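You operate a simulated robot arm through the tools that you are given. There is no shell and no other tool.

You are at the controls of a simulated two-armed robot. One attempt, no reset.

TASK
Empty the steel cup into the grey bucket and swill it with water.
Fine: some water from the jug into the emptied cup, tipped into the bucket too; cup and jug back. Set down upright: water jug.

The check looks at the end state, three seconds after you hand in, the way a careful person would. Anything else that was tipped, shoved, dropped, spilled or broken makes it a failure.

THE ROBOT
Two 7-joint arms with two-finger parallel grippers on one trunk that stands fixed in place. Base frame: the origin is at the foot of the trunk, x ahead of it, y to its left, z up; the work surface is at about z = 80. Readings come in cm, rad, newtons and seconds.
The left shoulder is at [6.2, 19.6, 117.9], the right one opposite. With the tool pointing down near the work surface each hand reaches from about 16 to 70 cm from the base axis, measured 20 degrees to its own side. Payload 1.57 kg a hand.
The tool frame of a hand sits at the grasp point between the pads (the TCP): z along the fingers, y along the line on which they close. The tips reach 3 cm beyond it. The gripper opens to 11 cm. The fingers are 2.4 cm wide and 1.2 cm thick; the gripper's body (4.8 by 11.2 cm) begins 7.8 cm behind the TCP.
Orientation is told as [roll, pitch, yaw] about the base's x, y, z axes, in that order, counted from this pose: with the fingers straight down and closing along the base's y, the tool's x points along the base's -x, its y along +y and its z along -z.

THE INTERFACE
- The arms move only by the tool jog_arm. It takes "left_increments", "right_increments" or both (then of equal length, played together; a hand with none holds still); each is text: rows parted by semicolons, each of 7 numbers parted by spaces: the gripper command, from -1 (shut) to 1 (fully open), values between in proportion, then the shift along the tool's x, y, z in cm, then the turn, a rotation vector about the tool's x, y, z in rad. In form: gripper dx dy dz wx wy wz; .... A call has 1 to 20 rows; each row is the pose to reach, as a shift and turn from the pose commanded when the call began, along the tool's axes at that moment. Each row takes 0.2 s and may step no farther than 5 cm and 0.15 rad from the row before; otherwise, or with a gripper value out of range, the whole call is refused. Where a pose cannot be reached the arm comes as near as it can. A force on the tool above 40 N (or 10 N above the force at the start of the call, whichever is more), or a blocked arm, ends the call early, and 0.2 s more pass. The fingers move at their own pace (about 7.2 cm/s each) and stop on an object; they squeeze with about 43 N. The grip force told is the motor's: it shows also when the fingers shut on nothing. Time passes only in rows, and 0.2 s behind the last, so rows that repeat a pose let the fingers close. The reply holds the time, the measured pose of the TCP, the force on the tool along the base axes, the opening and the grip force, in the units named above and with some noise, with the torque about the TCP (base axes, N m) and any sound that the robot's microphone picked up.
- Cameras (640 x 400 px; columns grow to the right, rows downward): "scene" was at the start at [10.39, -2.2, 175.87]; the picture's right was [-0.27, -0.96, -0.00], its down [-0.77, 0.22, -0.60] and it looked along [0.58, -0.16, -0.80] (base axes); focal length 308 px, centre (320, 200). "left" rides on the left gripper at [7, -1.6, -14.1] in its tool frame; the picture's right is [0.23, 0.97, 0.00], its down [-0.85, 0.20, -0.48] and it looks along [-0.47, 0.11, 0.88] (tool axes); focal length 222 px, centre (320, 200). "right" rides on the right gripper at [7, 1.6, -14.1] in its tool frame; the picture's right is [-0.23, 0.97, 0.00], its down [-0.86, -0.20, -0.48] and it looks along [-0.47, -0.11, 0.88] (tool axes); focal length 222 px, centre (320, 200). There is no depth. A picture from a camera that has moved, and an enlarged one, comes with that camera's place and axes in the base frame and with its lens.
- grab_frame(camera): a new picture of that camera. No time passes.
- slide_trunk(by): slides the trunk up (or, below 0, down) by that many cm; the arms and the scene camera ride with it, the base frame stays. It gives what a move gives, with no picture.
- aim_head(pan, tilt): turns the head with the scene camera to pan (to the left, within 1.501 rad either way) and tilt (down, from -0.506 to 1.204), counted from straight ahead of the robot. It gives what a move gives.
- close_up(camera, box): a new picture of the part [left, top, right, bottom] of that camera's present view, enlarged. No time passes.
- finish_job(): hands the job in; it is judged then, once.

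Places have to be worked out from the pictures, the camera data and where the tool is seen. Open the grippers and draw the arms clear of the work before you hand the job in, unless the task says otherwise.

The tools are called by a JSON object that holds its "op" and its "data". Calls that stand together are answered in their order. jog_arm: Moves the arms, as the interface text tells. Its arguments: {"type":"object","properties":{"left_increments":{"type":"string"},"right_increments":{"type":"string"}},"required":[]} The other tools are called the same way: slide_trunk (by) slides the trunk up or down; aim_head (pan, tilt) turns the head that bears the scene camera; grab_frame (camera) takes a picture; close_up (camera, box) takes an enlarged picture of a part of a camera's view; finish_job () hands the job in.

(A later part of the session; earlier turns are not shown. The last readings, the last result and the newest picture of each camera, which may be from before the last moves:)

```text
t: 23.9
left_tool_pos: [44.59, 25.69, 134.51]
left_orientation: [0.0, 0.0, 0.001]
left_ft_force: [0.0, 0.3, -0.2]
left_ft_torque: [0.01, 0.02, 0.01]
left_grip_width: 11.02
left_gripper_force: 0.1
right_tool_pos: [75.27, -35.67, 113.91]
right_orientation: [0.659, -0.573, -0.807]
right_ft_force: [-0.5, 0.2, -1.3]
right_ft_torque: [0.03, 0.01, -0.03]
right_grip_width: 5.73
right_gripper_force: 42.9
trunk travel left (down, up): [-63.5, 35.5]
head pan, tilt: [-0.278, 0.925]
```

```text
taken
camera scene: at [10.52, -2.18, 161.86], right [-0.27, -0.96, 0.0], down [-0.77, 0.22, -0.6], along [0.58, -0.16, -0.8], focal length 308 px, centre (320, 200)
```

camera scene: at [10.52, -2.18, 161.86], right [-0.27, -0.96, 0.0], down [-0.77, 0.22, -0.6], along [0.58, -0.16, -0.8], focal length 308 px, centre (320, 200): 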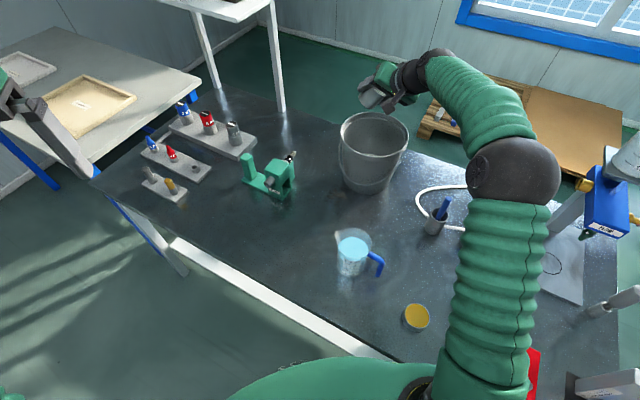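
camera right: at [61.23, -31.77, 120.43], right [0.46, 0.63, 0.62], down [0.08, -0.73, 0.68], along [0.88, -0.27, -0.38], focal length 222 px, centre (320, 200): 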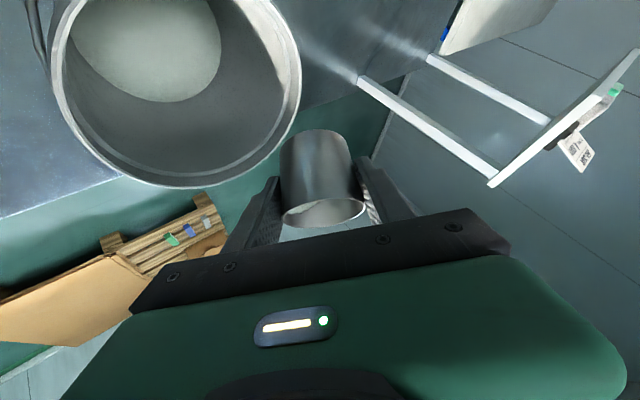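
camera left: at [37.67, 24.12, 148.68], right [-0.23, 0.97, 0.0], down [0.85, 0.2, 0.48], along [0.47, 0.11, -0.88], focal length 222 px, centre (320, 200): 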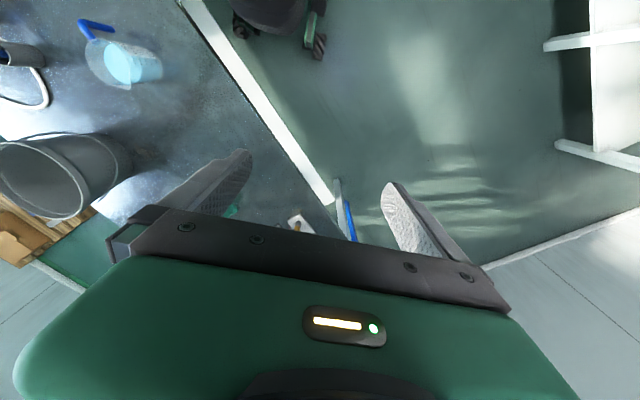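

The contents are leaning towards the lower lip and the cup is still well over the bucket. I'll keep rolling at the same spot to about 90°.

{"op": "jog_arm", "data": {"right_increments": "-1 0 0 0 -0.08 0.002 0.066; -1 0 0 0 -0.16 0.003 0.133; -1 0 0 0 -0.24 0.005 0.199; -1 0 0 0 -0.32 0.007 0.265; -1 0 0 0 -0.4 0.008 0.332; -1 0 0 0 -0.48 0.01 0.398; -1 0 0 0 -0.48 0.01 0.398; -1 0 0 0 -0.48 0.01 0.398"}}

{"op": "grab_frame", "data": {"camera": "right"}}

{"op": "grab_frame", "data": {"camera": "scene"}}

{"op": "close_up", "data": {"camera": "scene", "box": [320, 40, 480, 200]}}

```text
t: 25.7
left_tool_pos: [44.59, 25.61, 134.54]
left_orientation: [-0.001, 0.0, 0.002]
left_ft_force: [-0.7, 0.1, -0.3]
left_ft_torque: [-0.01, -0.03, -0.02]
left_grip_width: 11.02
left_gripper_force: 0.0
right_tool_pos: [75.07, -35.63, 113.94]
right_orientation: [1.243, -0.246, -1.045]
right_ft_force: [-0.5, 0.6, 0.5]
right_ft_torque: [-0.03, 0.02, -0.03]
right_grip_width: 5.73
right_gripper_force: 43.4
trunk travel left (down, up): [-63.5, 35.5]
head pan, tilt: [-0.278, 0.925]
```

```text
taken
camera right: at [59.9, -34.98, 118.23], right [0.27, 0.16, 0.95], down [-0.03, -0.98, 0.18], along [0.96, -0.07, -0.26], focal length 222 px, centre (320, 200)
```

right: 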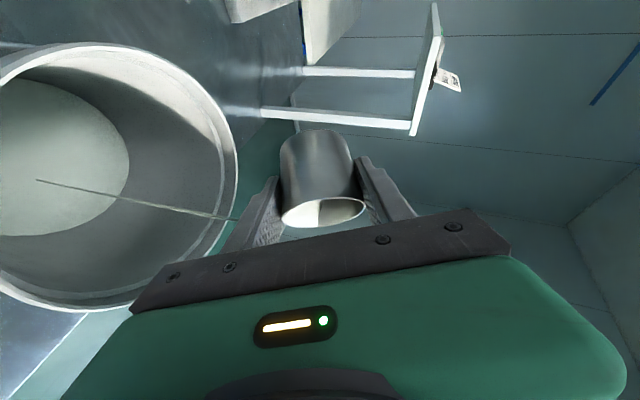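

```text
taken
camera scene: at [10.48, -2.18, 161.86], right [-0.27, -0.96, 0.0], down [-0.77, 0.22, -0.6], along [0.58, -0.16, -0.8], focal length 308 px, centre (320, 200)
```

scene: 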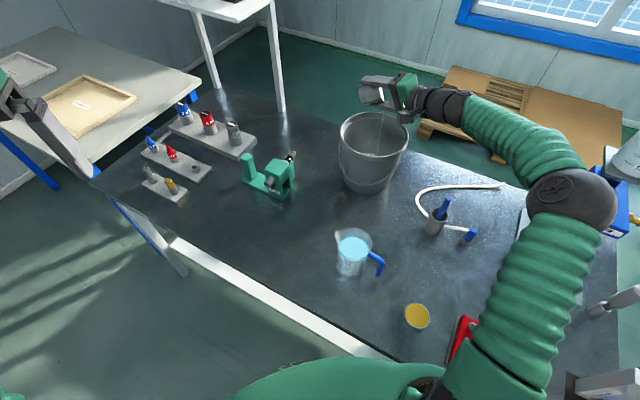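

```text
2.50 times, centred on (400, 120) of scene
camera zoom: at [10.48, -2.18, 161.86], right [-0.27, -0.96, 0.0], down [-0.77, 0.22, -0.6], along [0.58, -0.16, -0.8], focal length 771 px, centre (120, 400)
```

zoom: 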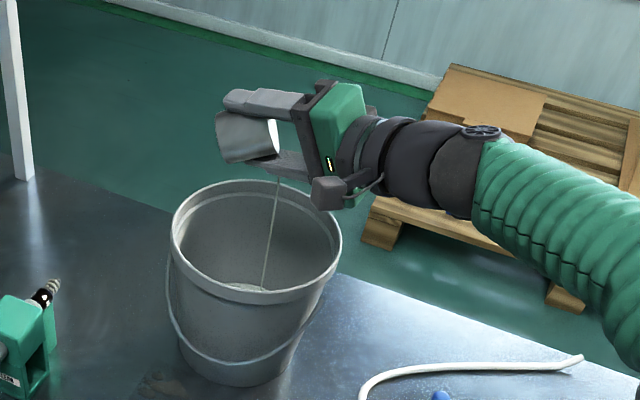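

A thin stream is running from the cup straight into the bucket. I'll let it drain, then tip further to about 125° so the cup empties fully.

{"op": "jog_arm", "data": {"right_increments": "-1 0 0 0 0 0 0; -1 0 0 0 0 0 0; -1 0 0 0 0 0 0; -1 0 0 0 0 0 0; -1 0 0 0 0 0 0; -1 -0.1 0.4 -0.1 -0.06 0.001 0.05; -1 -0.2 0.8 -0.3 -0.12 0.003 0.1; -1 -0.3 1.2 -0.4 -0.18 0.004 0.15; -1 -0.4 1.6 -0.5 -0.24 0.005 0.2; -1 -0.5 1.83 -0.63 -0.3 0.006 0.25; -1 -0.5 1.83 -0.63 -0.36 0.007 0.3; -1 -0.5 1.83 -0.63 -0.42 0.008 0.35; -1 -0.5 1.83 -0.63 -0.48 0.01 0.4; -1 -0.5 1.83 -0.63 -0.54 0.011 0.45; -1 -0.5 1.83 -0.63 -0.54 0.011 0.45; -1 -0.5 1.83 -0.63 -0.54 0.011 0.45; -1 -0.5 1.83 -0.63 -0.54 0.011 0.45"}}

{"op": "grab_frame", "data": {"camera": "right"}}

{"op": "grab_frame", "data": {"camera": "scene"}}

{"op": "close_up", "data": {"camera": "scene", "box": [320, 40, 480, 200]}}

```text
t: 29.3
left_tool_pos: [44.6, 25.7, 134.58]
left_orientation: [0.001, 0.001, 0.0]
left_ft_force: [-0.1, -0.7, 0.3]
left_ft_torque: [0.0, -0.03, 0.01]
left_grip_width: 11.01
left_gripper_force: 0.0
right_tool_pos: [75.25, -35.8, 115.98]
right_orientation: [1.793, 0.198, -1.058]
right_ft_force: [1.1, -0.2, -0.9]
right_ft_torque: [0.0, 0.02, -0.01]
right_grip_width: 5.69
right_gripper_force: 42.9
trunk travel left (down, up): [-63.5, 35.5]
head pan, tilt: [-0.278, 0.925]
```

```text
taken
camera right: at [59.33, -36.45, 115.89], right [0.01, -0.46, 0.89], down [0.01, -0.89, -0.46], along [1.0, 0.02, -0.01], focal length 222 px, centre (320, 200)
```

right: 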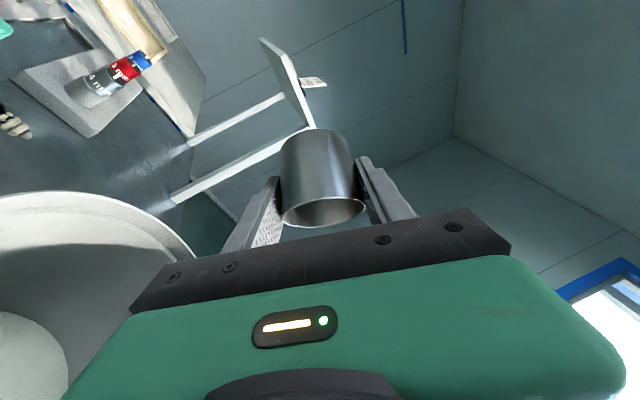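

```text
taken
camera scene: at [10.5, -2.26, 161.86], right [-0.27, -0.96, 0.0], down [-0.77, 0.22, -0.6], along [0.58, -0.16, -0.8], focal length 308 px, centre (320, 200)
```

scene: 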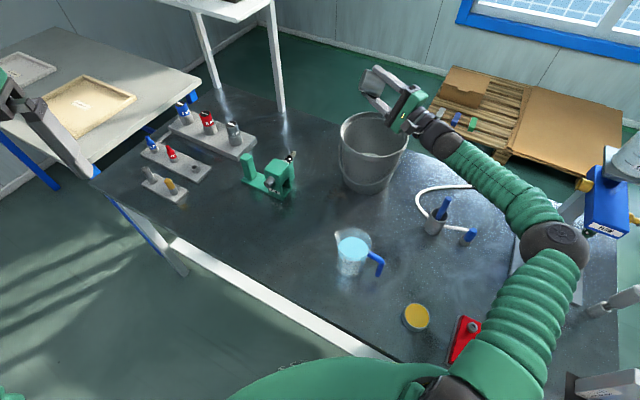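

```text
2.50 times, centred on (400, 120) of scene
camera zoom: at [10.5, -2.26, 161.86], right [-0.27, -0.96, 0.0], down [-0.77, 0.22, -0.6], along [0.58, -0.16, -0.8], focal length 771 px, centre (120, 400)
```

zoom: 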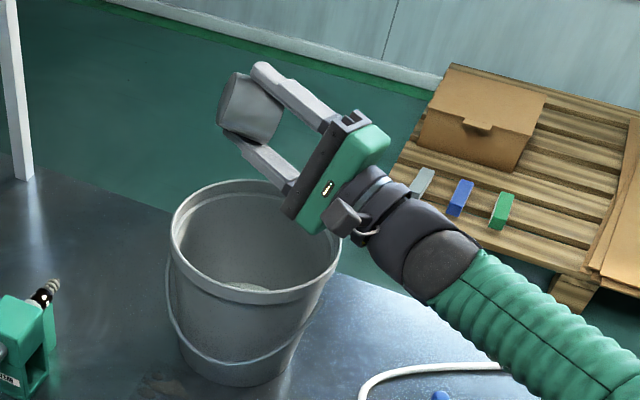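

The stream has stopped and the cup is tilted about 106°. I'll tip it another 25° and hold, so nothing stays behind.

{"op": "jog_arm", "data": {"right_increments": "-1 0.1 0.6 0.1 -0.08 0.002 0.066; -1 0.2 1.2 0.2 -0.16 0.003 0.133; -1 0.3 1.6 0.3 -0.24 0.005 0.199; -1 0.39 1.9 0.42 -0.32 0.007 0.265; -1 0.39 1.9 0.42 -0.36 0.007 0.3; -1 0.39 1.9 0.42 -0.36 0.007 0.3; -1 0.39 1.9 0.42 -0.36 0.007 0.3; -1 0.39 1.9 0.42 -0.36 0.007 0.3; -1 0.39 1.9 0.42 -0.36 0.007 0.3; -1 0.39 1.9 0.42 -0.36 0.007 0.3"}}

{"op": "grab_frame", "data": {"camera": "right"}}

{"op": "close_up", "data": {"camera": "scene", "box": [320, 40, 480, 200]}}

{"op": "close_up", "data": {"camera": "right", "box": [260, 110, 420, 240]}}

```text
t: 31.5
left_tool_pos: [44.63, 25.63, 134.57]
left_orientation: [0.002, -0.001, 0.002]
left_ft_force: [-0.1, 0.0, 0.7]
left_ft_torque: [0.03, -0.01, -0.01]
left_grip_width: 10.98
left_gripper_force: 0.1
right_tool_pos: [75.1, -35.65, 117.92]
right_orientation: [2.2, 0.466, -0.922]
right_ft_force: [-0.4, -0.3, -0.8]
right_ft_torque: [-0.03, 0.04, 0.02]
right_grip_width: 5.51
right_gripper_force: 43.0
trunk travel left (down, up): [-63.5, 35.5]
head pan, tilt: [-0.278, 0.925]
```

```text
taken
camera right: at [59.62, -35.73, 114.83], right [-0.12, -0.79, 0.6], down [0.13, -0.61, -0.78], along [0.98, -0.02, 0.17], focal length 222 px, centre (320, 200)
```

right: 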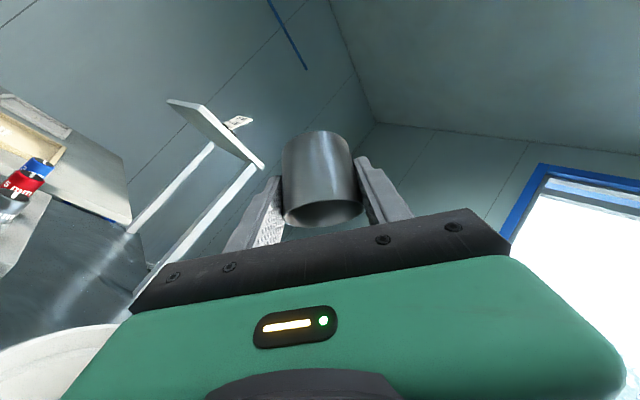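

```text
2.50 times, centred on (400, 120) of scene
camera zoom: at [10.49, -2.24, 161.86], right [-0.27, -0.96, 0.0], down [-0.77, 0.22, -0.6], along [0.58, -0.16, -0.8], focal length 771 px, centre (120, 400)
```

zoom: 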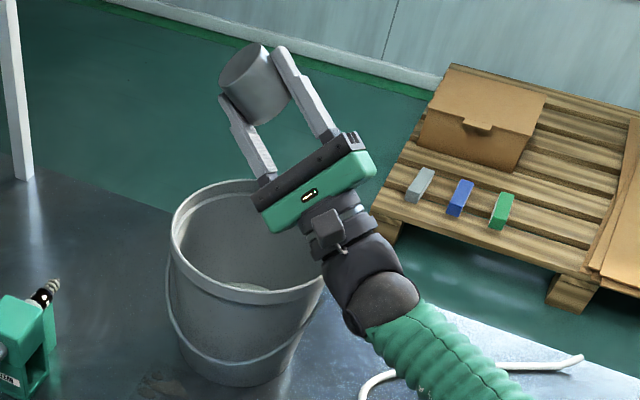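

```text
3.08 times, centred on (340, 175) of right
camera zoom: at [59.62, -35.73, 114.83], right [-0.12, -0.79, 0.6], down [0.13, -0.61, -0.78], along [0.98, -0.02, 0.17], focal length 684 px, centre (258, 277)
```

zoom: 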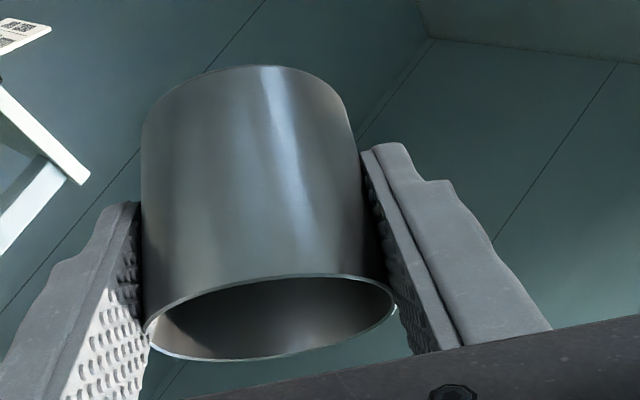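

The cup's interior is empty and nothing is dripping, though the grip width has crept from 5.76 to 5.51, so the cup has shifted a little in the pads. I'll roll it back upright over the bucket.

{"op": "jog_arm", "data": {"right_increments": "-1 0 0 0 0.1 -0.002 -0.083; -1 0 0 0 0.2 -0.004 -0.166; -1 0 0 0 0.3 -0.006 -0.249; -1 0 0 0 0.4 -0.008 -0.331; -1 0 0 0 0.5 -0.01 -0.414; -1 0 0 0 0.6 -0.012 -0.497; -1 0 0 0 0.7 -0.014 -0.58; -1 0 0 0 0.8 -0.016 -0.663; -1 0 0 0 0.9 -0.019 -0.746; -1 0 0 0 1 -0.021 -0.829; -1 0 0 0 1.1 -0.023 -0.911; -1 0 0 0 1.2 -0.025 -0.994; -1 0 0 0 1.3 -0.027 -1.077; -1 0 0 0 1.4 -0.029 -1.16; -1 0 0 0 1.5 -0.031 -1.243; -1 0 0 0 1.6 -0.033 -1.326; -1 0 0 0 1.7 -0.035 -1.409; -1 0 0 0 1.78 -0.037 -1.47; -1 0 0 0 1.78 -0.037 -1.47"}}

{"op": "grab_frame", "data": {"camera": "right"}}

{"op": "close_up", "data": {"camera": "scene", "box": [300, 30, 460, 200]}}

{"op": "close_up", "data": {"camera": "right", "box": [240, 110, 420, 240]}}

```text
t: 35.5
left_tool_pos: [44.58, 25.74, 134.49]
left_orientation: [0.0, -0.001, 0.0]
left_ft_force: [-0.3, 0.0, -0.1]
left_ft_torque: [0.0, 0.02, 0.01]
left_grip_width: 11.01
left_gripper_force: 0.0
right_tool_pos: [75.23, -35.54, 117.94]
right_orientation: [0.03, -0.688, -0.428]
right_ft_force: [-0.4, 0.3, -0.8]
right_ft_torque: [-0.02, 0.02, -0.02]
right_grip_width: 5.47
right_gripper_force: 43.7
trunk travel left (down, up): [-63.5, 35.5]
head pan, tilt: [-0.278, 0.925]
```

```text
taken
camera right: at [62.57, -28.6, 124.53], right [0.55, 0.82, 0.17], down [0.24, -0.34, 0.91], along [0.8, -0.46, -0.38], focal length 222 px, centre (320, 200)
```

right: 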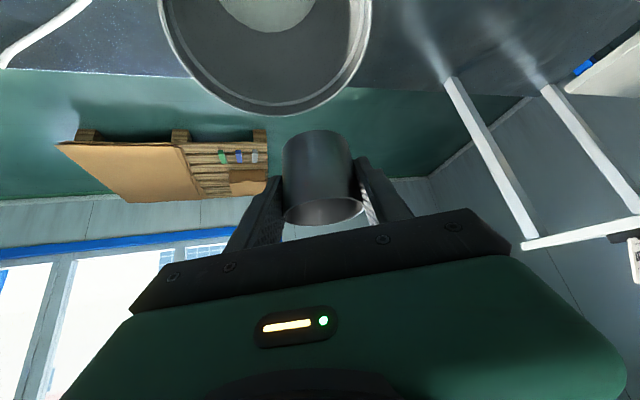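

```text
2.35 times, centred on (380, 115) of scene
camera zoom: at [10.5, -2.1, 161.86], right [-0.27, -0.96, 0.0], down [-0.77, 0.22, -0.6], along [0.58, -0.16, -0.8], focal length 726 px, centre (179, 400)
```

zoom: 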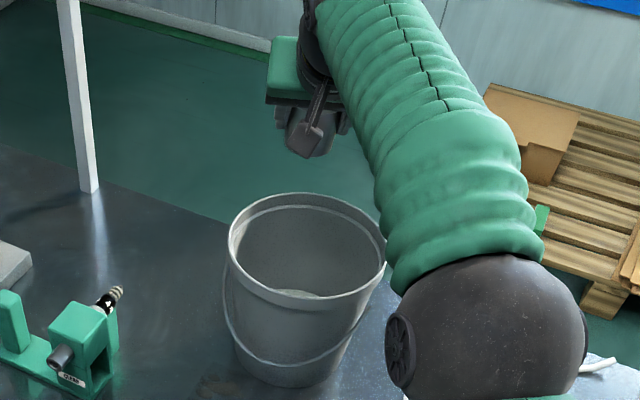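

```text
3.08 times, centred on (330, 175) of right
camera zoom: at [62.57, -28.6, 124.53], right [0.55, 0.82, 0.17], down [0.24, -0.34, 0.91], along [0.8, -0.46, -0.38], focal length 684 px, centre (289, 277)
```

zoom: 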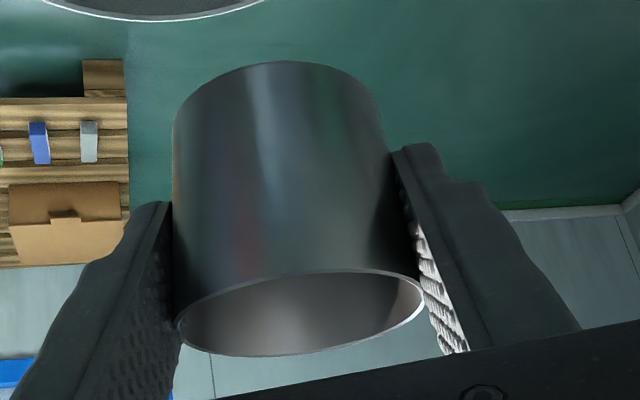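

The cup is upright and visibly empty; it slid about 1 cm towards the fingertips but is still held. I'll carry it back above its original spot and set it down, allowing for that shift.

{"op": "jog_arm", "data": {"right_increments": "-1 2.1 1.7 -1.48 -0.019 0 -0.023; -1 4.2 3.4 -2.96 -0.038 0.001 -0.046; -1 6.3 5.1 -4.44 -0.057 0.001 -0.069; -1 8.4 6.8 -5.92 -0.076 0.002 -0.091; -1 10.5 8.5 -7.4 -0.095 0.002 -0.114; -1 12.6 10.2 -8.88 -0.114 0.002 -0.137; -1 14.7 11.9 -10.4 -0.133 0.003 -0.16; -1 16.8 13.6 -11.8 -0.152 0.003 -0.183; -1 18.9 15.3 -13.3 -0.171 0.004 -0.206; -1 21 17 -14.8 -0.19 0.004 -0.228; -1 23.1 18.8 -16.3 -0.209 0.005 -0.251; -1 25.2 20.46 -17.75 -0.228 0.005 -0.274; -1 25.2 20.46 -17.75 -0.228 0.005 -0.274"}}

{"op": "grab_frame", "data": {"camera": "right"}}

{"op": "grab_frame", "data": {"camera": "left"}}

{"op": "grab_frame", "data": {"camera": "scene"}}

```text
t: 38.3
left_tool_pos: [44.54, 25.89, 134.45]
left_orientation: [0.0, -0.001, -0.001]
left_ft_force: [0.0, 0.3, 0.3]
left_ft_torque: [0.01, -0.05, 0.0]
left_grip_width: 10.99
left_gripper_force: 0.0
right_tool_pos: [55.09, -4.53, 116.19]
right_orientation: [0.033, -0.692, -0.071]
right_ft_force: [0.3, 0.0, -1.6]
right_ft_torque: [-0.01, 0.0, 0.0]
right_grip_width: 5.47
right_gripper_force: 42.7
trunk travel left (down, up): [-63.5, 35.5]
head pan, tilt: [-0.278, 0.925]
```

```text
taken
camera right: at [40.78, -2.43, 122.63], right [0.22, 0.96, 0.17], down [0.34, -0.24, 0.91], along [0.91, -0.15, -0.38], focal length 222 px, centre (320, 200)
```

right: 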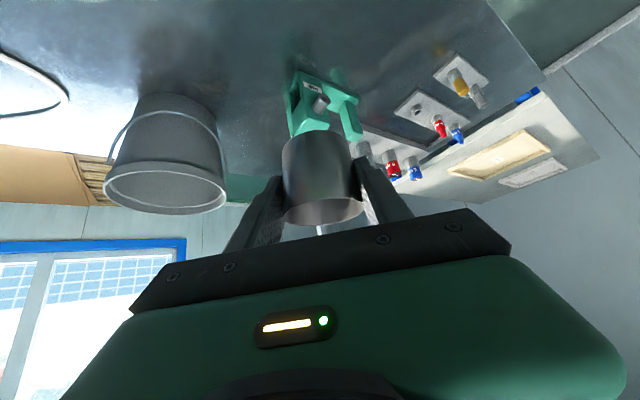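

```text
taken
camera left: at [37.74, 24.3, 148.62], right [-0.23, 0.97, 0.0], down [0.85, 0.2, 0.48], along [0.47, 0.11, -0.88], focal length 222 px, centre (320, 200)
```

left: 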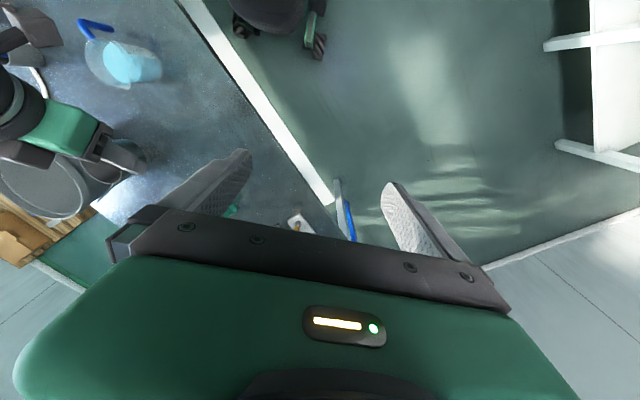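

```text
taken
camera scene: at [10.41, -1.95, 161.87], right [-0.27, -0.96, 0.0], down [-0.77, 0.22, -0.6], along [0.58, -0.17, -0.8], focal length 308 px, centre (320, 200)
```

scene: 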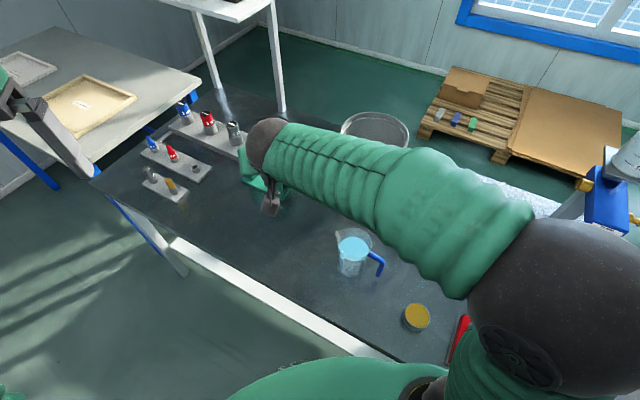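

The hand is at about (55.1, -4.6, 116.2) over the cup's spot with the cup level. I'll slide the trunk down 29 cm and do the last bit with the arm under force watch.

{"op": "slide_trunk", "data": {"by": -29}}

{"op": "close_up", "data": {"camera": "left", "box": [0, 60, 256, 220]}}

{"op": "close_up", "data": {"camera": "right", "box": [220, 70, 420, 240]}}

```text
t: 41.3
left_tool_pos: [44.45, 25.83, 105.42]
left_orientation: [0.001, 0.0, 0.0]
left_ft_force: [-0.5, 1.1, 0.1]
left_ft_torque: [-0.02, -0.02, 0.02]
left_grip_width: 11.0
left_gripper_force: 0.0
right_tool_pos: [55.06, -4.63, 87.11]
right_orientation: [0.031, -0.692, -0.072]
right_ft_force: [-1.0, -0.1, 0.1]
right_ft_torque: [0.0, 0.01, -0.04]
right_grip_width: 5.44
right_gripper_force: 43.3
trunk travel left (down, up): [-34.5, 64.5]
head pan, tilt: [-0.278, 0.925]
```

```text
2.50 times, centred on (128, 140) of left
camera zoom: at [37.66, 24.27, 119.64], right [-0.23, 0.97, 0.0], down [0.85, 0.2, 0.48], along [0.47, 0.11, -0.88], focal length 555 px, centre (800, 350)
```

zoom: 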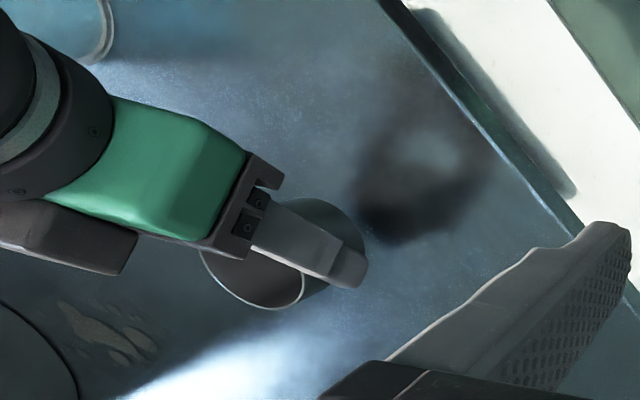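

```text
2.35 times, centred on (320, 155) of right
camera zoom: at [40.74, -2.48, 93.65], right [0.22, 0.96, 0.17], down [0.34, -0.24, 0.91], along [0.91, -0.15, -0.38], focal length 523 px, centre (320, 306)
```

zoom: 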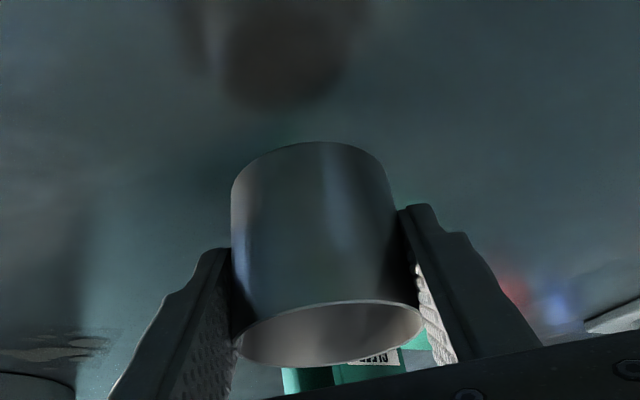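

The cup hangs just clear of the bench and level. I'll lower it in small increments and check the force.

{"op": "jog_arm", "data": {"right_increments": "-1 0.5 -0.02 0.6 0 0 0; -1 0.96 -0.03 1.15 0 0 0; -1 1.28 -0.04 1.53 0 0 0; -1 1.41 -0.05 1.69 0 0 0; -1 1.41 -0.05 1.69 0 0 0"}}

{"op": "close_up", "data": {"camera": "right", "box": [220, 70, 420, 240]}}

{"op": "close_up", "data": {"camera": "left", "box": [0, 60, 256, 220]}}

```text
t: 42.5
left_tool_pos: [44.6, 25.86, 105.45]
left_orientation: [-0.001, 0.001, 0.0]
left_ft_force: [0.1, 0.1, 0.5]
left_ft_torque: [0.0, 0.02, -0.01]
left_grip_width: 11.01
left_gripper_force: 0.1
right_tool_pos: [54.96, -4.58, 84.97]
right_orientation: [0.032, -0.693, -0.071]
right_ft_force: [0.3, 0.0, -1.4]
right_ft_torque: [-0.01, -0.01, -0.01]
right_grip_width: 5.47
right_gripper_force: 43.1
trunk travel left (down, up): [-34.5, 64.5]
head pan, tilt: [-0.278, 0.925]
```

```text
2.35 times, centred on (320, 155) of right
camera zoom: at [40.72, -2.45, 91.44], right [0.22, 0.96, 0.17], down [0.34, -0.24, 0.91], along [0.91, -0.15, -0.38], focal length 523 px, centre (320, 306)
```

zoom: 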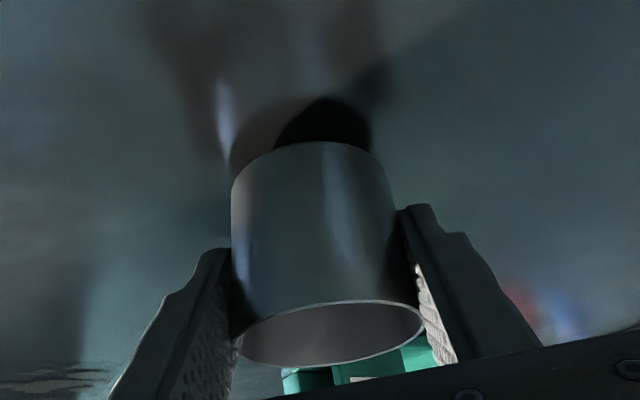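

```text
2.50 times, centred on (128, 140) of left
camera zoom: at [37.67, 24.27, 119.63], right [-0.23, 0.97, 0.0], down [0.85, 0.2, 0.48], along [0.47, 0.11, -0.88], focal length 555 px, centre (800, 350)
```

zoom: 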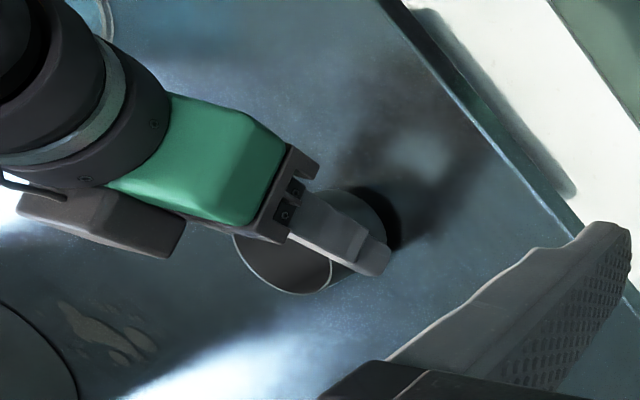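

There is still a small gap under the cup. I'll go down another 0.6 cm and check the force.

{"op": "jog_arm", "data": {"right_increments": "-1 0.13 0 0.15 0 0 0; -1 0.26 -0.01 0.31 0 0 0; -1 0.38 -0.01 0.46 0 0 0; -1 0.38 -0.01 0.46 0 0 0"}}

{"op": "close_up", "data": {"camera": "right", "box": [220, 70, 420, 240]}}

```text
t: 43.5
left_tool_pos: [44.58, 25.8, 105.49]
left_orientation: [0.0, 0.0, 0.001]
left_ft_force: [-0.1, -0.1, 0.7]
left_ft_torque: [-0.02, 0.02, 0.0]
left_grip_width: 10.98
left_gripper_force: 0.1
right_tool_pos: [55.08, -4.61, 84.36]
right_orientation: [0.033, -0.693, -0.072]
right_ft_force: [0.7, -0.7, 0.1]
right_ft_torque: [0.02, -0.03, -0.02]
right_grip_width: 5.48
right_gripper_force: 43.6
trunk travel left (down, up): [-34.5, 64.5]
head pan, tilt: [-0.278, 0.925]
```

```text
2.35 times, centred on (320, 155) of right
camera zoom: at [40.72, -2.44, 90.87], right [0.22, 0.96, 0.17], down [0.34, -0.24, 0.91], along [0.91, -0.15, -0.38], focal length 523 px, centre (320, 306)
```

zoom: 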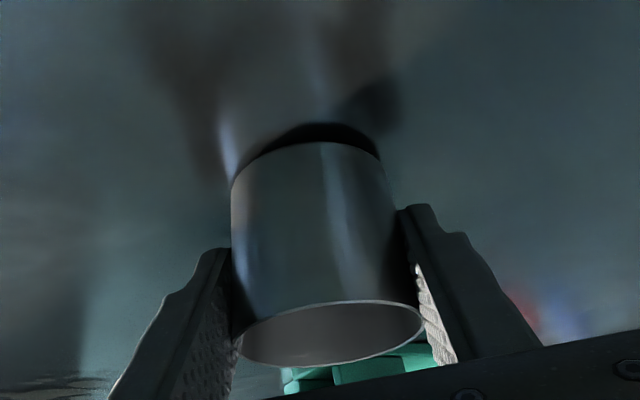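

The dark gap under the cup is closing but contact hasn't registered. I'll continue down 0.5 cm in fine steps.

{"op": "jog_arm", "data": {"right_increments": "-1 0.1 0 0.12 0 0 0; -1 0.19 -0.01 0.23 0 0 0; -1 0.26 -0.01 0.31 0 0 0; -1 0.26 -0.01 0.31 0 0 0"}}

{"op": "close_up", "data": {"camera": "right", "box": [220, 70, 420, 240]}}

```text
t: 44.5
left_tool_pos: [44.34, 25.96, 105.56]
left_orientation: [-0.002, -0.001, 0.0]
left_ft_force: [0.8, -0.4, -0.2]
left_ft_torque: [0.02, 0.06, 0.0]
left_grip_width: 11.0
left_gripper_force: 0.1
right_tool_pos: [54.96, -4.36, 84.19]
right_orientation: [0.034, -0.699, -0.068]
right_ft_force: [0.1, 2.9, 17.3]
right_ft_torque: [-0.29, -0.06, -0.03]
right_grip_width: 5.45
right_gripper_force: 42.9
trunk travel left (down, up): [-34.5, 64.5]
head pan, tilt: [-0.278, 0.925]
```

```text
2.35 times, centred on (320, 155) of right
camera zoom: at [40.62, -2.35, 90.61], right [0.22, 0.96, 0.17], down [0.34, -0.24, 0.91], along [0.92, -0.14, -0.38], focal length 523 px, centre (320, 306)
```

zoom: 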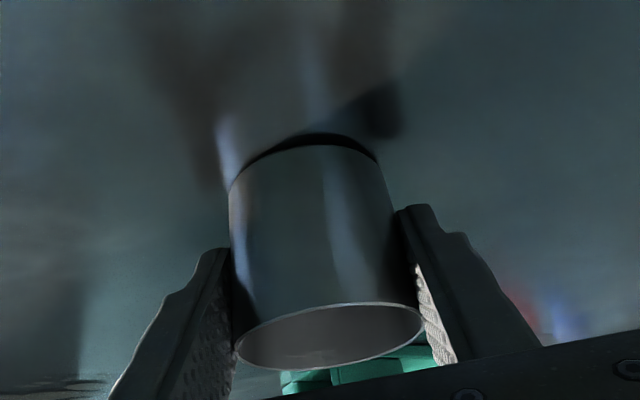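

Contact is at 17 N, with the cup resting on one edge at a slight tilt. I'll ease up a touch and open gently so it settles flat.

{"op": "jog_arm", "data": {"right_increments": "-1 0.13 0 0.15 0 0 0; -0.1 0.13 0 0.15 0 0 0; 0.05 0.13 0 0.15 0 0 0; 0.2 0.13 0 0.15 0 0 0; 0.5 0.13 0 0.15 0 0 0; 1 0.13 0 0.15 0 0 0; 1 0.13 0 0.15 0 0 0; 1 0.13 0 0.15 0 0 0"}}

{"op": "grab_frame", "data": {"camera": "right"}}

{"op": "close_up", "data": {"camera": "left", "box": [0, 60, 256, 220]}}

```text
t: 46.3
left_tool_pos: [44.47, 25.9, 105.55]
left_orientation: [0.0, 0.001, 0.001]
left_ft_force: [0.7, 0.4, 1.0]
left_ft_torque: [-0.01, 0.02, 0.0]
left_grip_width: 11.01
left_gripper_force: 0.1
right_tool_pos: [55.1, -4.62, 83.72]
right_orientation: [0.034, -0.694, -0.071]
right_ft_force: [-0.7, -0.3, -0.2]
right_ft_torque: [-0.03, 0.02, 0.0]
right_grip_width: 11.0
right_gripper_force: 0.1
trunk travel left (down, up): [-34.5, 64.5]
head pan, tilt: [-0.278, 0.925]
```

```text
taken
camera right: at [40.73, -2.46, 90.25], right [0.22, 0.96, 0.17], down [0.34, -0.24, 0.91], along [0.91, -0.15, -0.38], focal length 222 px, centre (320, 200)
```

right: 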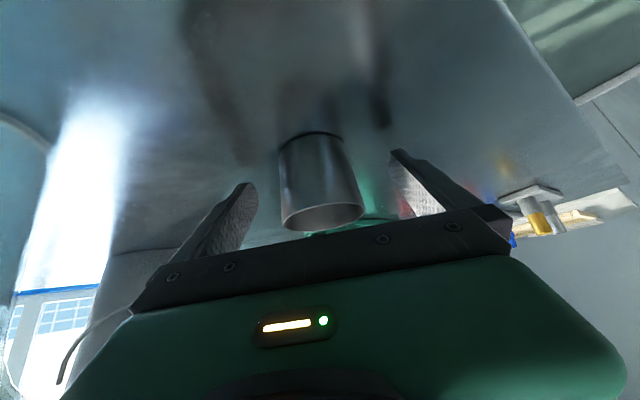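

```text
2.50 times, centred on (128, 140) of left
camera zoom: at [37.66, 24.28, 119.63], right [-0.23, 0.97, 0.0], down [0.85, 0.2, 0.48], along [0.47, 0.11, -0.88], focal length 555 px, centre (800, 350)
```

zoom: 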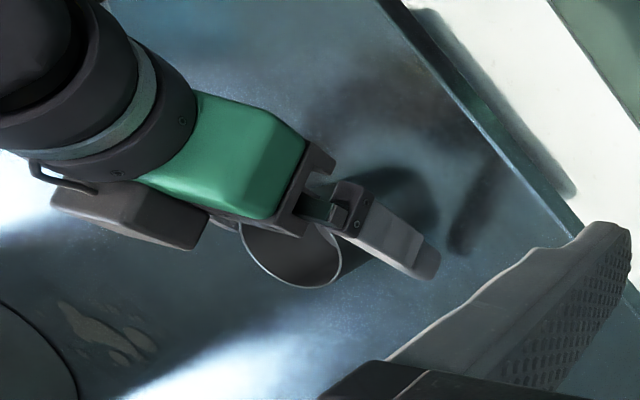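

The cup is standing upright, empty, back on its spot. I'll back the open hand away along the same line I came in on, then raise the trunk to get ready for the jug.

{"op": "jog_arm", "data": {"right_increments": "1 -0.6 0.05 -2.2 0 0 0; 1 -1.2 0.1 -4.4 0 0 0; 1 -1.8 0.15 -6.6 0 0 0; 1 -2.4 0.2 -8.8 0 0 0; 1 -3 0.3 -10.9 0 0 0; 1 -3 0.3 -10.9 0 0 0"}}

{"op": "slide_trunk", "data": {"by": 24}}

{"op": "grab_frame", "data": {"camera": "scene"}}

{"op": "close_up", "data": {"camera": "scene", "box": [250, 190, 410, 290]}}

{"op": "close_up", "data": {"camera": "left", "box": [0, 0, 256, 160]}}

```text
t: 47.7
left_tool_pos: [44.54, 25.81, 105.48]
left_orientation: [-0.001, 0.0, -0.001]
left_ft_force: [0.0, 0.9, 0.0]
left_ft_torque: [0.01, 0.02, -0.01]
left_grip_width: 11.0
left_gripper_force: 0.1
right_tool_pos: [50.38, -4.49, 94.2]
right_orientation: [0.034, -0.692, -0.071]
right_ft_force: [-0.4, 0.1, 0.0]
right_ft_torque: [0.02, -0.01, 0.0]
right_grip_width: 10.99
right_gripper_force: 0.1
trunk travel left (down, up): [-34.5, 64.5]
head pan, tilt: [-0.278, 0.925]
```

```text
t: 50.2
left_tool_pos: [44.59, 25.9, 129.48]
left_orientation: [-0.001, -0.001, 0.0]
left_ft_force: [0.7, -0.1, -0.5]
left_ft_torque: [-0.02, -0.01, 0.0]
left_grip_width: 10.99
left_gripper_force: 0.1
right_tool_pos: [50.34, -4.37, 118.08]
right_orientation: [0.033, -0.692, -0.072]
right_ft_force: [0.7, 0.1, 0.8]
right_ft_torque: [0.0, 0.01, 0.01]
right_grip_width: 10.98
right_gripper_force: 0.1
trunk travel left (down, up): [-58.5, 40.5]
head pan, tilt: [-0.278, 0.925]
```

```text
taken
camera scene: at [10.35, -1.97, 156.87], right [-0.27, -0.96, 0.0], down [-0.77, 0.22, -0.6], along [0.58, -0.17, -0.8], focal length 308 px, centre (320, 200)
```

scene: 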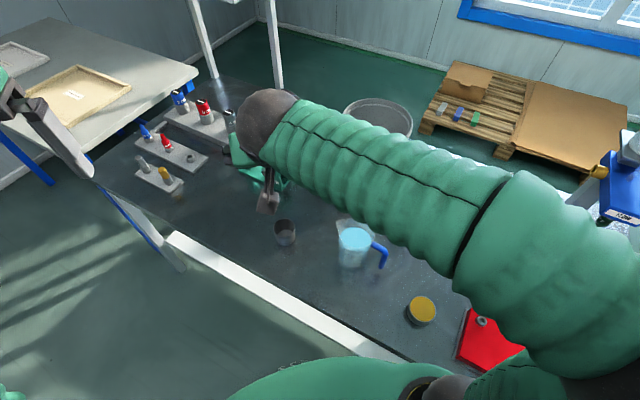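

```text
4.00 times, centred on (330, 240) of scene
camera zoom: at [10.35, -1.97, 156.87], right [-0.27, -0.96, 0.0], down [-0.77, 0.22, -0.6], along [0.58, -0.17, -0.8], focal length 1234 px, centre (280, 40)
```

zoom: 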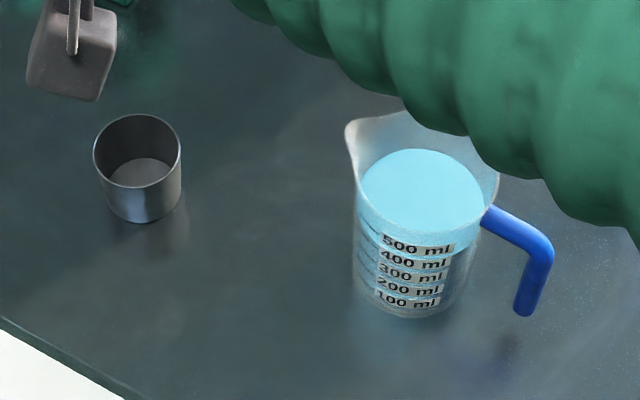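

```text
2.50 times, centred on (128, 80) of left
camera zoom: at [37.71, 24.28, 143.62], right [-0.23, 0.97, 0.0], down [0.85, 0.2, 0.48], along [0.47, 0.11, -0.88], focal length 555 px, centre (800, 500)
```

zoom: 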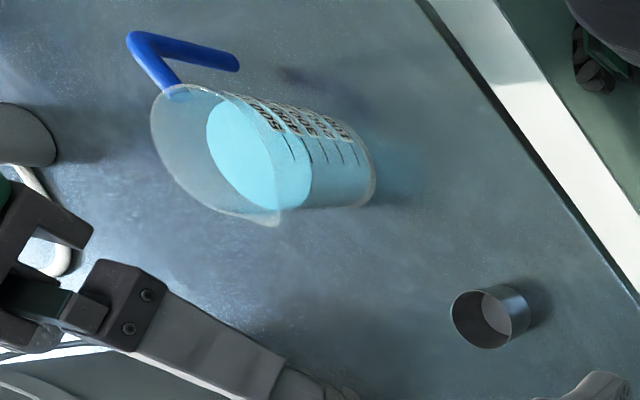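

The cup is empty, with its bare bottom visible, and stands at about (55.6, -4.6). The jug is undisturbed, with its axis at about (44.6, -20.7), handle and spout on a 40° line. I'll turn the right hand to that line and bring it above the jug at z 103, fingers wide.

{"op": "jog_arm", "data": {"right_increments": "1 1.66 -2.13 1 -0.051 0.022 -0.079; 1 3.31 -4.26 2 -0.102 0.043 -0.157; 1 4.97 -6.4 3 -0.153 0.065 -0.236; 1 6.63 -8.5 4 -0.204 0.086 -0.314; 1 8.28 -10.7 5 -0.254 0.108 -0.393; 1 9.94 -12.8 6 -0.305 0.129 -0.471; 1 11.6 -14.9 7 -0.356 0.151 -0.55; 1 13.25 -17.05 8.05 -0.407 0.172 -0.628; 1 13.25 -17.05 8.05 -0.407 0.172 -0.628; 1 13.25 -17.05 8.05 -0.407 0.172 -0.628"}}

{"op": "grab_frame", "data": {"camera": "scene"}}

{"op": "grab_frame", "data": {"camera": "right"}}

{"op": "grab_frame", "data": {"camera": "left"}}

```text
t: 52.4
left_tool_pos: [44.57, 25.79, 129.48]
left_orientation: [0.0, 0.001, 0.0]
left_ft_force: [0.5, -0.1, -0.3]
left_ft_torque: [-0.01, 0.02, 0.02]
left_grip_width: 10.99
left_gripper_force: 0.0
right_tool_pos: [44.43, -20.9, 103.01]
right_orientation: [0.0, -0.524, 0.696]
right_ft_force: [-0.5, 0.1, 0.0]
right_ft_torque: [0.0, -0.01, -0.04]
right_grip_width: 10.99
right_gripper_force: 0.0
trunk travel left (down, up): [-58.5, 40.5]
head pan, tilt: [-0.278, 0.925]
```

```text
taken
camera scene: at [10.31, -2.03, 156.88], right [-0.27, -0.96, 0.0], down [-0.77, 0.22, -0.6], along [0.58, -0.16, -0.8], focal length 308 px, centre (320, 200)
```

scene: 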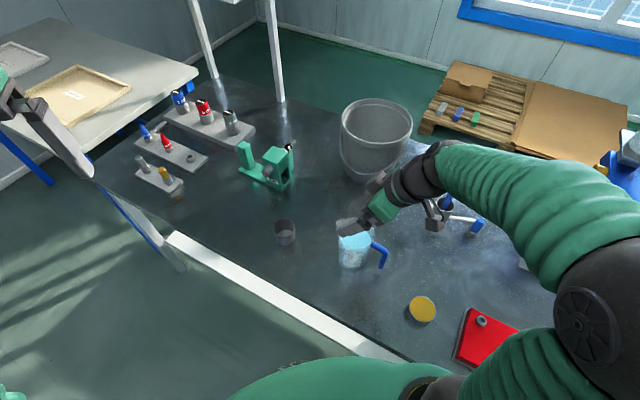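

```text
taken
camera right: at [33.39, -28.08, 111.78], right [-0.47, 0.87, 0.11], down [0.51, 0.17, 0.84], along [0.72, 0.46, -0.53], focal length 222 px, centre (320, 200)
```

right: 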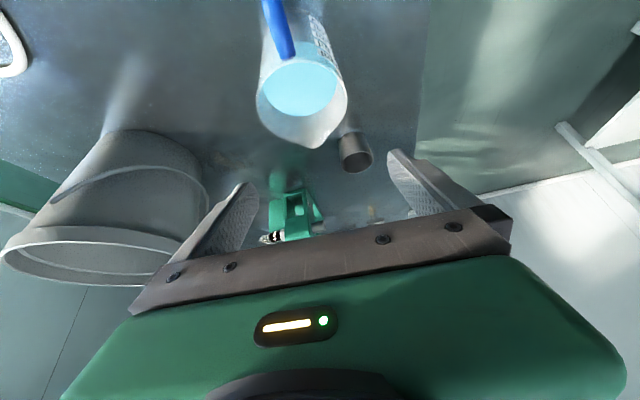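

```text
taken
camera left: at [37.67, 24.22, 143.65], right [-0.23, 0.97, 0.0], down [0.85, 0.2, 0.48], along [0.47, 0.11, -0.88], focal length 222 px, centre (320, 200)
```

left: 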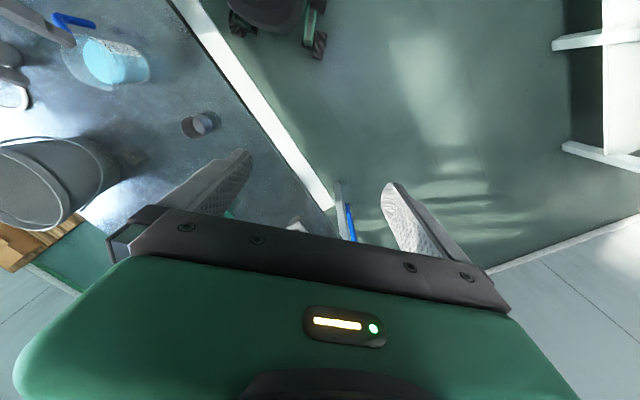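

The hand is aligned over the jug, with the estimated axis within 0.3 cm of the finger midplane. I'll lower the trunk partway, with the fingers passing either side of the jug wall, and check.

{"op": "slide_trunk", "data": {"by": -7}}

{"op": "grab_frame", "data": {"camera": "right"}}

{"op": "close_up", "data": {"camera": "scene", "box": [290, 130, 450, 270]}}

{"op": "close_up", "data": {"camera": "left", "box": [0, 0, 160, 100]}}

```text
t: 53.4
left_tool_pos: [44.56, 25.76, 122.45]
left_orientation: [0.0, -0.002, 0.001]
left_ft_force: [0.5, -0.4, -0.2]
left_ft_torque: [-0.04, -0.01, -0.01]
left_grip_width: 10.97
left_gripper_force: 0.0
right_tool_pos: [44.47, -20.94, 96.01]
right_orientation: [-0.003, -0.524, 0.696]
right_ft_force: [0.6, 0.0, -0.9]
right_ft_torque: [0.0, 0.01, -0.01]
right_grip_width: 10.98
right_gripper_force: 0.1
trunk travel left (down, up): [-51.5, 47.5]
head pan, tilt: [-0.278, 0.925]
```

```text
taken
camera right: at [33.39, -28.09, 104.79], right [-0.47, 0.87, 0.11], down [0.51, 0.17, 0.84], along [0.72, 0.46, -0.53], focal length 222 px, centre (320, 200)
```

right: 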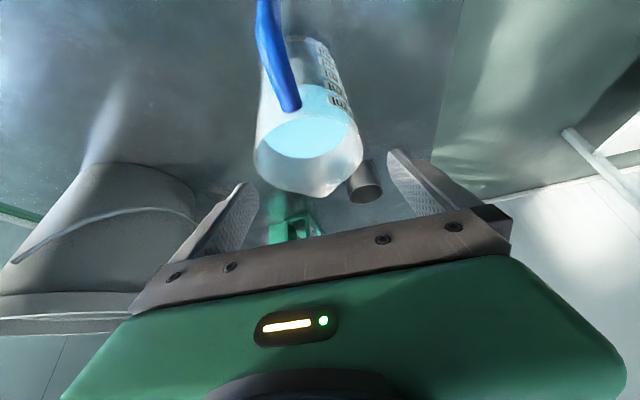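

```text
2.86 times, centred on (370, 200) of scene
camera zoom: at [10.31, -2.06, 149.88], right [-0.27, -0.96, 0.0], down [-0.77, 0.22, -0.6], along [0.58, -0.16, -0.8], focal length 881 px, centre (177, 200)
```

zoom: 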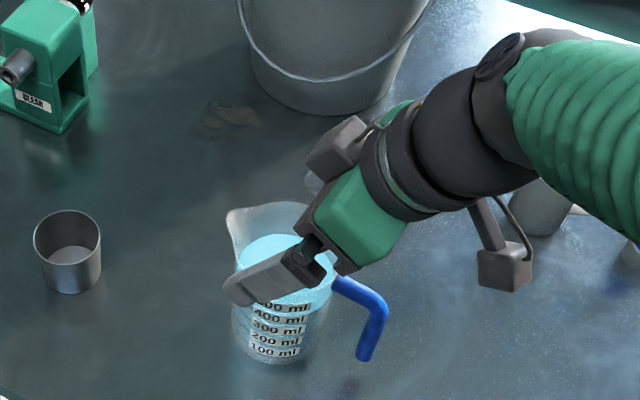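

```text
4.00 times, centred on (80, 50) of left
camera zoom: at [37.65, 24.19, 136.66], right [-0.23, 0.97, 0.0], down [0.85, 0.2, 0.48], along [0.47, 0.11, -0.88], focal length 888 px, centre (1280, 800)
```

zoom: 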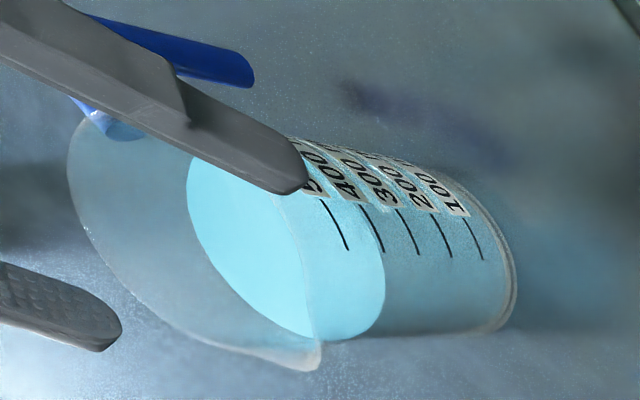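

The scene view puts the jug axis at (44.6, -20.7), but the right camera hints at a sideways offset, so I'll zoom in to settle it before going lower.

{"op": "close_up", "data": {"camera": "right", "box": [200, 20, 440, 240]}}

{"op": "close_up", "data": {"camera": "scene", "box": [330, 185, 410, 265]}}

```text
1.82 times, centred on (320, 130) of right
camera zoom: at [33.39, -28.09, 104.79], right [-0.47, 0.87, 0.11], down [0.51, 0.17, 0.84], along [0.72, 0.46, -0.53], focal length 404 px, centre (320, 327)
```

zoom: 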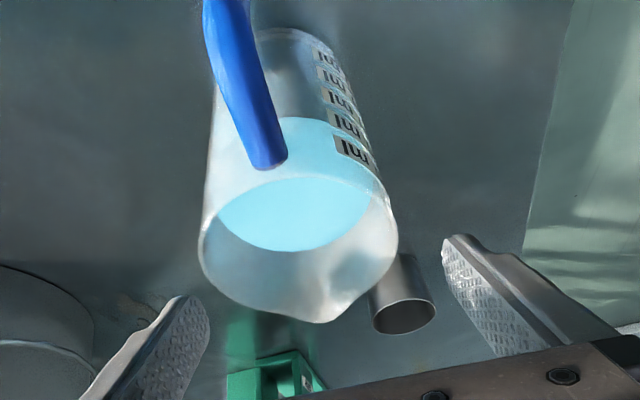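

```text
5.00 times, centred on (370, 225) of scene
camera zoom: at [10.31, -2.06, 149.88], right [-0.27, -0.96, 0.0], down [-0.77, 0.22, -0.6], along [0.58, -0.16, -0.8], focal length 1542 px, centre (70, 75)
```

zoom: 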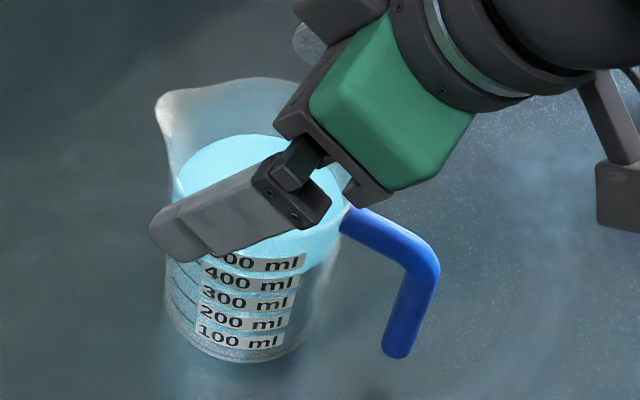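

Reconciling all three cameras, the jug rim is at about z 92.3 and its axis at about (45.4, -21.2), so the hand is 0.8 cm off to one side. I'll centre it and check again.

{"op": "jog_arm", "data": {"right_increments": "1 -0.1 -0.4 0.06 0 0 0; 1 -0.22 -0.8 0.12 0 0 0; 1 -0.22 -0.8 0.12 0 0 0"}}

{"op": "close_up", "data": {"camera": "right", "box": [200, 20, 440, 240]}}

```text
t: 54.2
left_tool_pos: [44.62, 25.74, 122.61]
left_orientation: [0.0, 0.001, 0.0]
left_ft_force: [-0.4, 0.2, -1.4]
left_ft_torque: [0.01, -0.01, -0.03]
left_grip_width: 10.98
left_gripper_force: 0.1
right_tool_pos: [45.23, -21.42, 95.87]
right_orientation: [0.0, -0.523, 0.696]
right_ft_force: [0.5, -0.3, 0.0]
right_ft_torque: [0.02, 0.02, 0.01]
right_grip_width: 10.99
right_gripper_force: 0.0
trunk travel left (down, up): [-51.5, 47.5]
head pan, tilt: [-0.278, 0.925]
```

```text
1.82 times, centred on (320, 130) of right
camera zoom: at [34.07, -28.55, 104.79], right [-0.47, 0.87, 0.11], down [0.51, 0.17, 0.84], along [0.72, 0.46, -0.53], focal length 404 px, centre (320, 327)
```

zoom: 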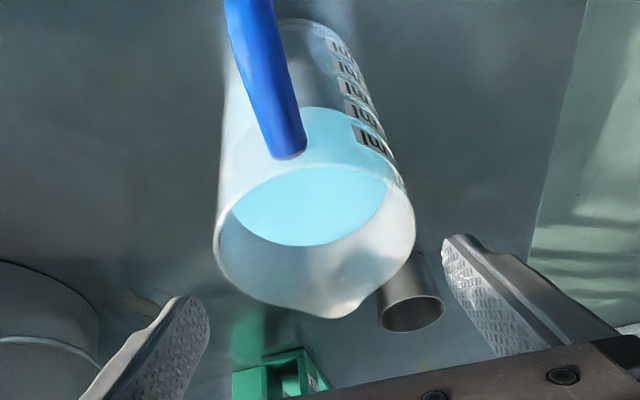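

The jug is now centred between the fingers. I'll slide down 5 cm and check.

{"op": "slide_trunk", "data": {"by": -5}}

{"op": "close_up", "data": {"camera": "right", "box": [200, 20, 440, 240]}}

{"op": "close_up", "data": {"camera": "scene", "box": [320, 160, 440, 270]}}

{"op": "close_up", "data": {"camera": "left", "box": [0, 0, 160, 100]}}

```text
t: 55.2
left_tool_pos: [44.6, 25.88, 117.66]
left_orientation: [0.0, -0.001, 0.0]
left_ft_force: [-0.1, 0.2, -0.1]
left_ft_torque: [0.02, -0.01, 0.01]
left_grip_width: 10.99
left_gripper_force: 0.0
right_tool_pos: [45.07, -21.32, 91.06]
right_orientation: [-0.001, -0.525, 0.695]
right_ft_force: [0.9, -0.6, 0.9]
right_ft_torque: [0.01, 0.0, -0.01]
right_grip_width: 11.0
right_gripper_force: 0.1
trunk travel left (down, up): [-46.5, 52.5]
head pan, tilt: [-0.278, 0.925]
```

```text
1.82 times, centred on (320, 130) of right
camera zoom: at [34.04, -28.54, 99.8], right [-0.47, 0.87, 0.11], down [0.51, 0.17, 0.84], along [0.72, 0.46, -0.53], focal length 404 px, centre (320, 327)
```

zoom: 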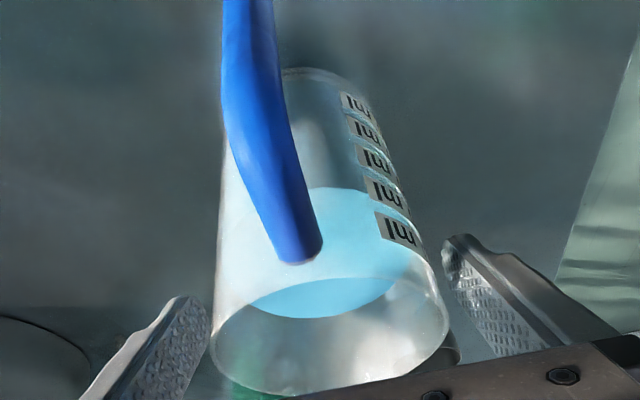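

```text
3.64 times, centred on (380, 215) of scene
camera zoom: at [10.3, -2.06, 144.88], right [-0.27, -0.96, 0.0], down [-0.77, 0.22, -0.6], along [0.58, -0.16, -0.8], focal length 1122 px, centre (102, 146)
```

zoom: 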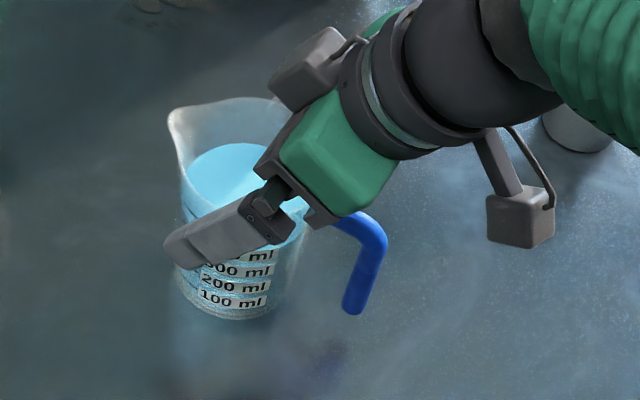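

```text
4.00 times, centred on (80, 50) of left
camera zoom: at [37.64, 24.19, 131.66], right [-0.23, 0.97, 0.0], down [0.85, 0.2, 0.48], along [0.47, 0.11, -0.88], focal length 888 px, centre (1280, 800)
```

zoom: 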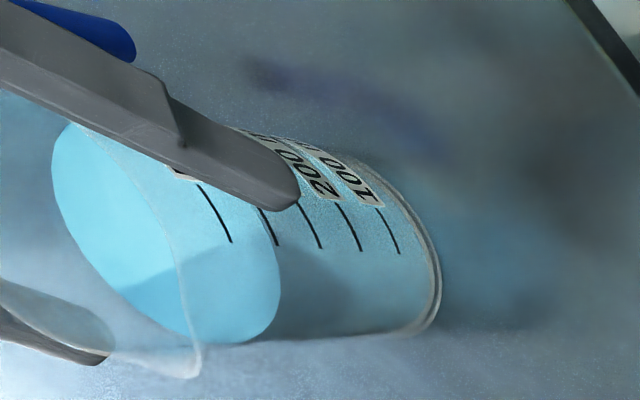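

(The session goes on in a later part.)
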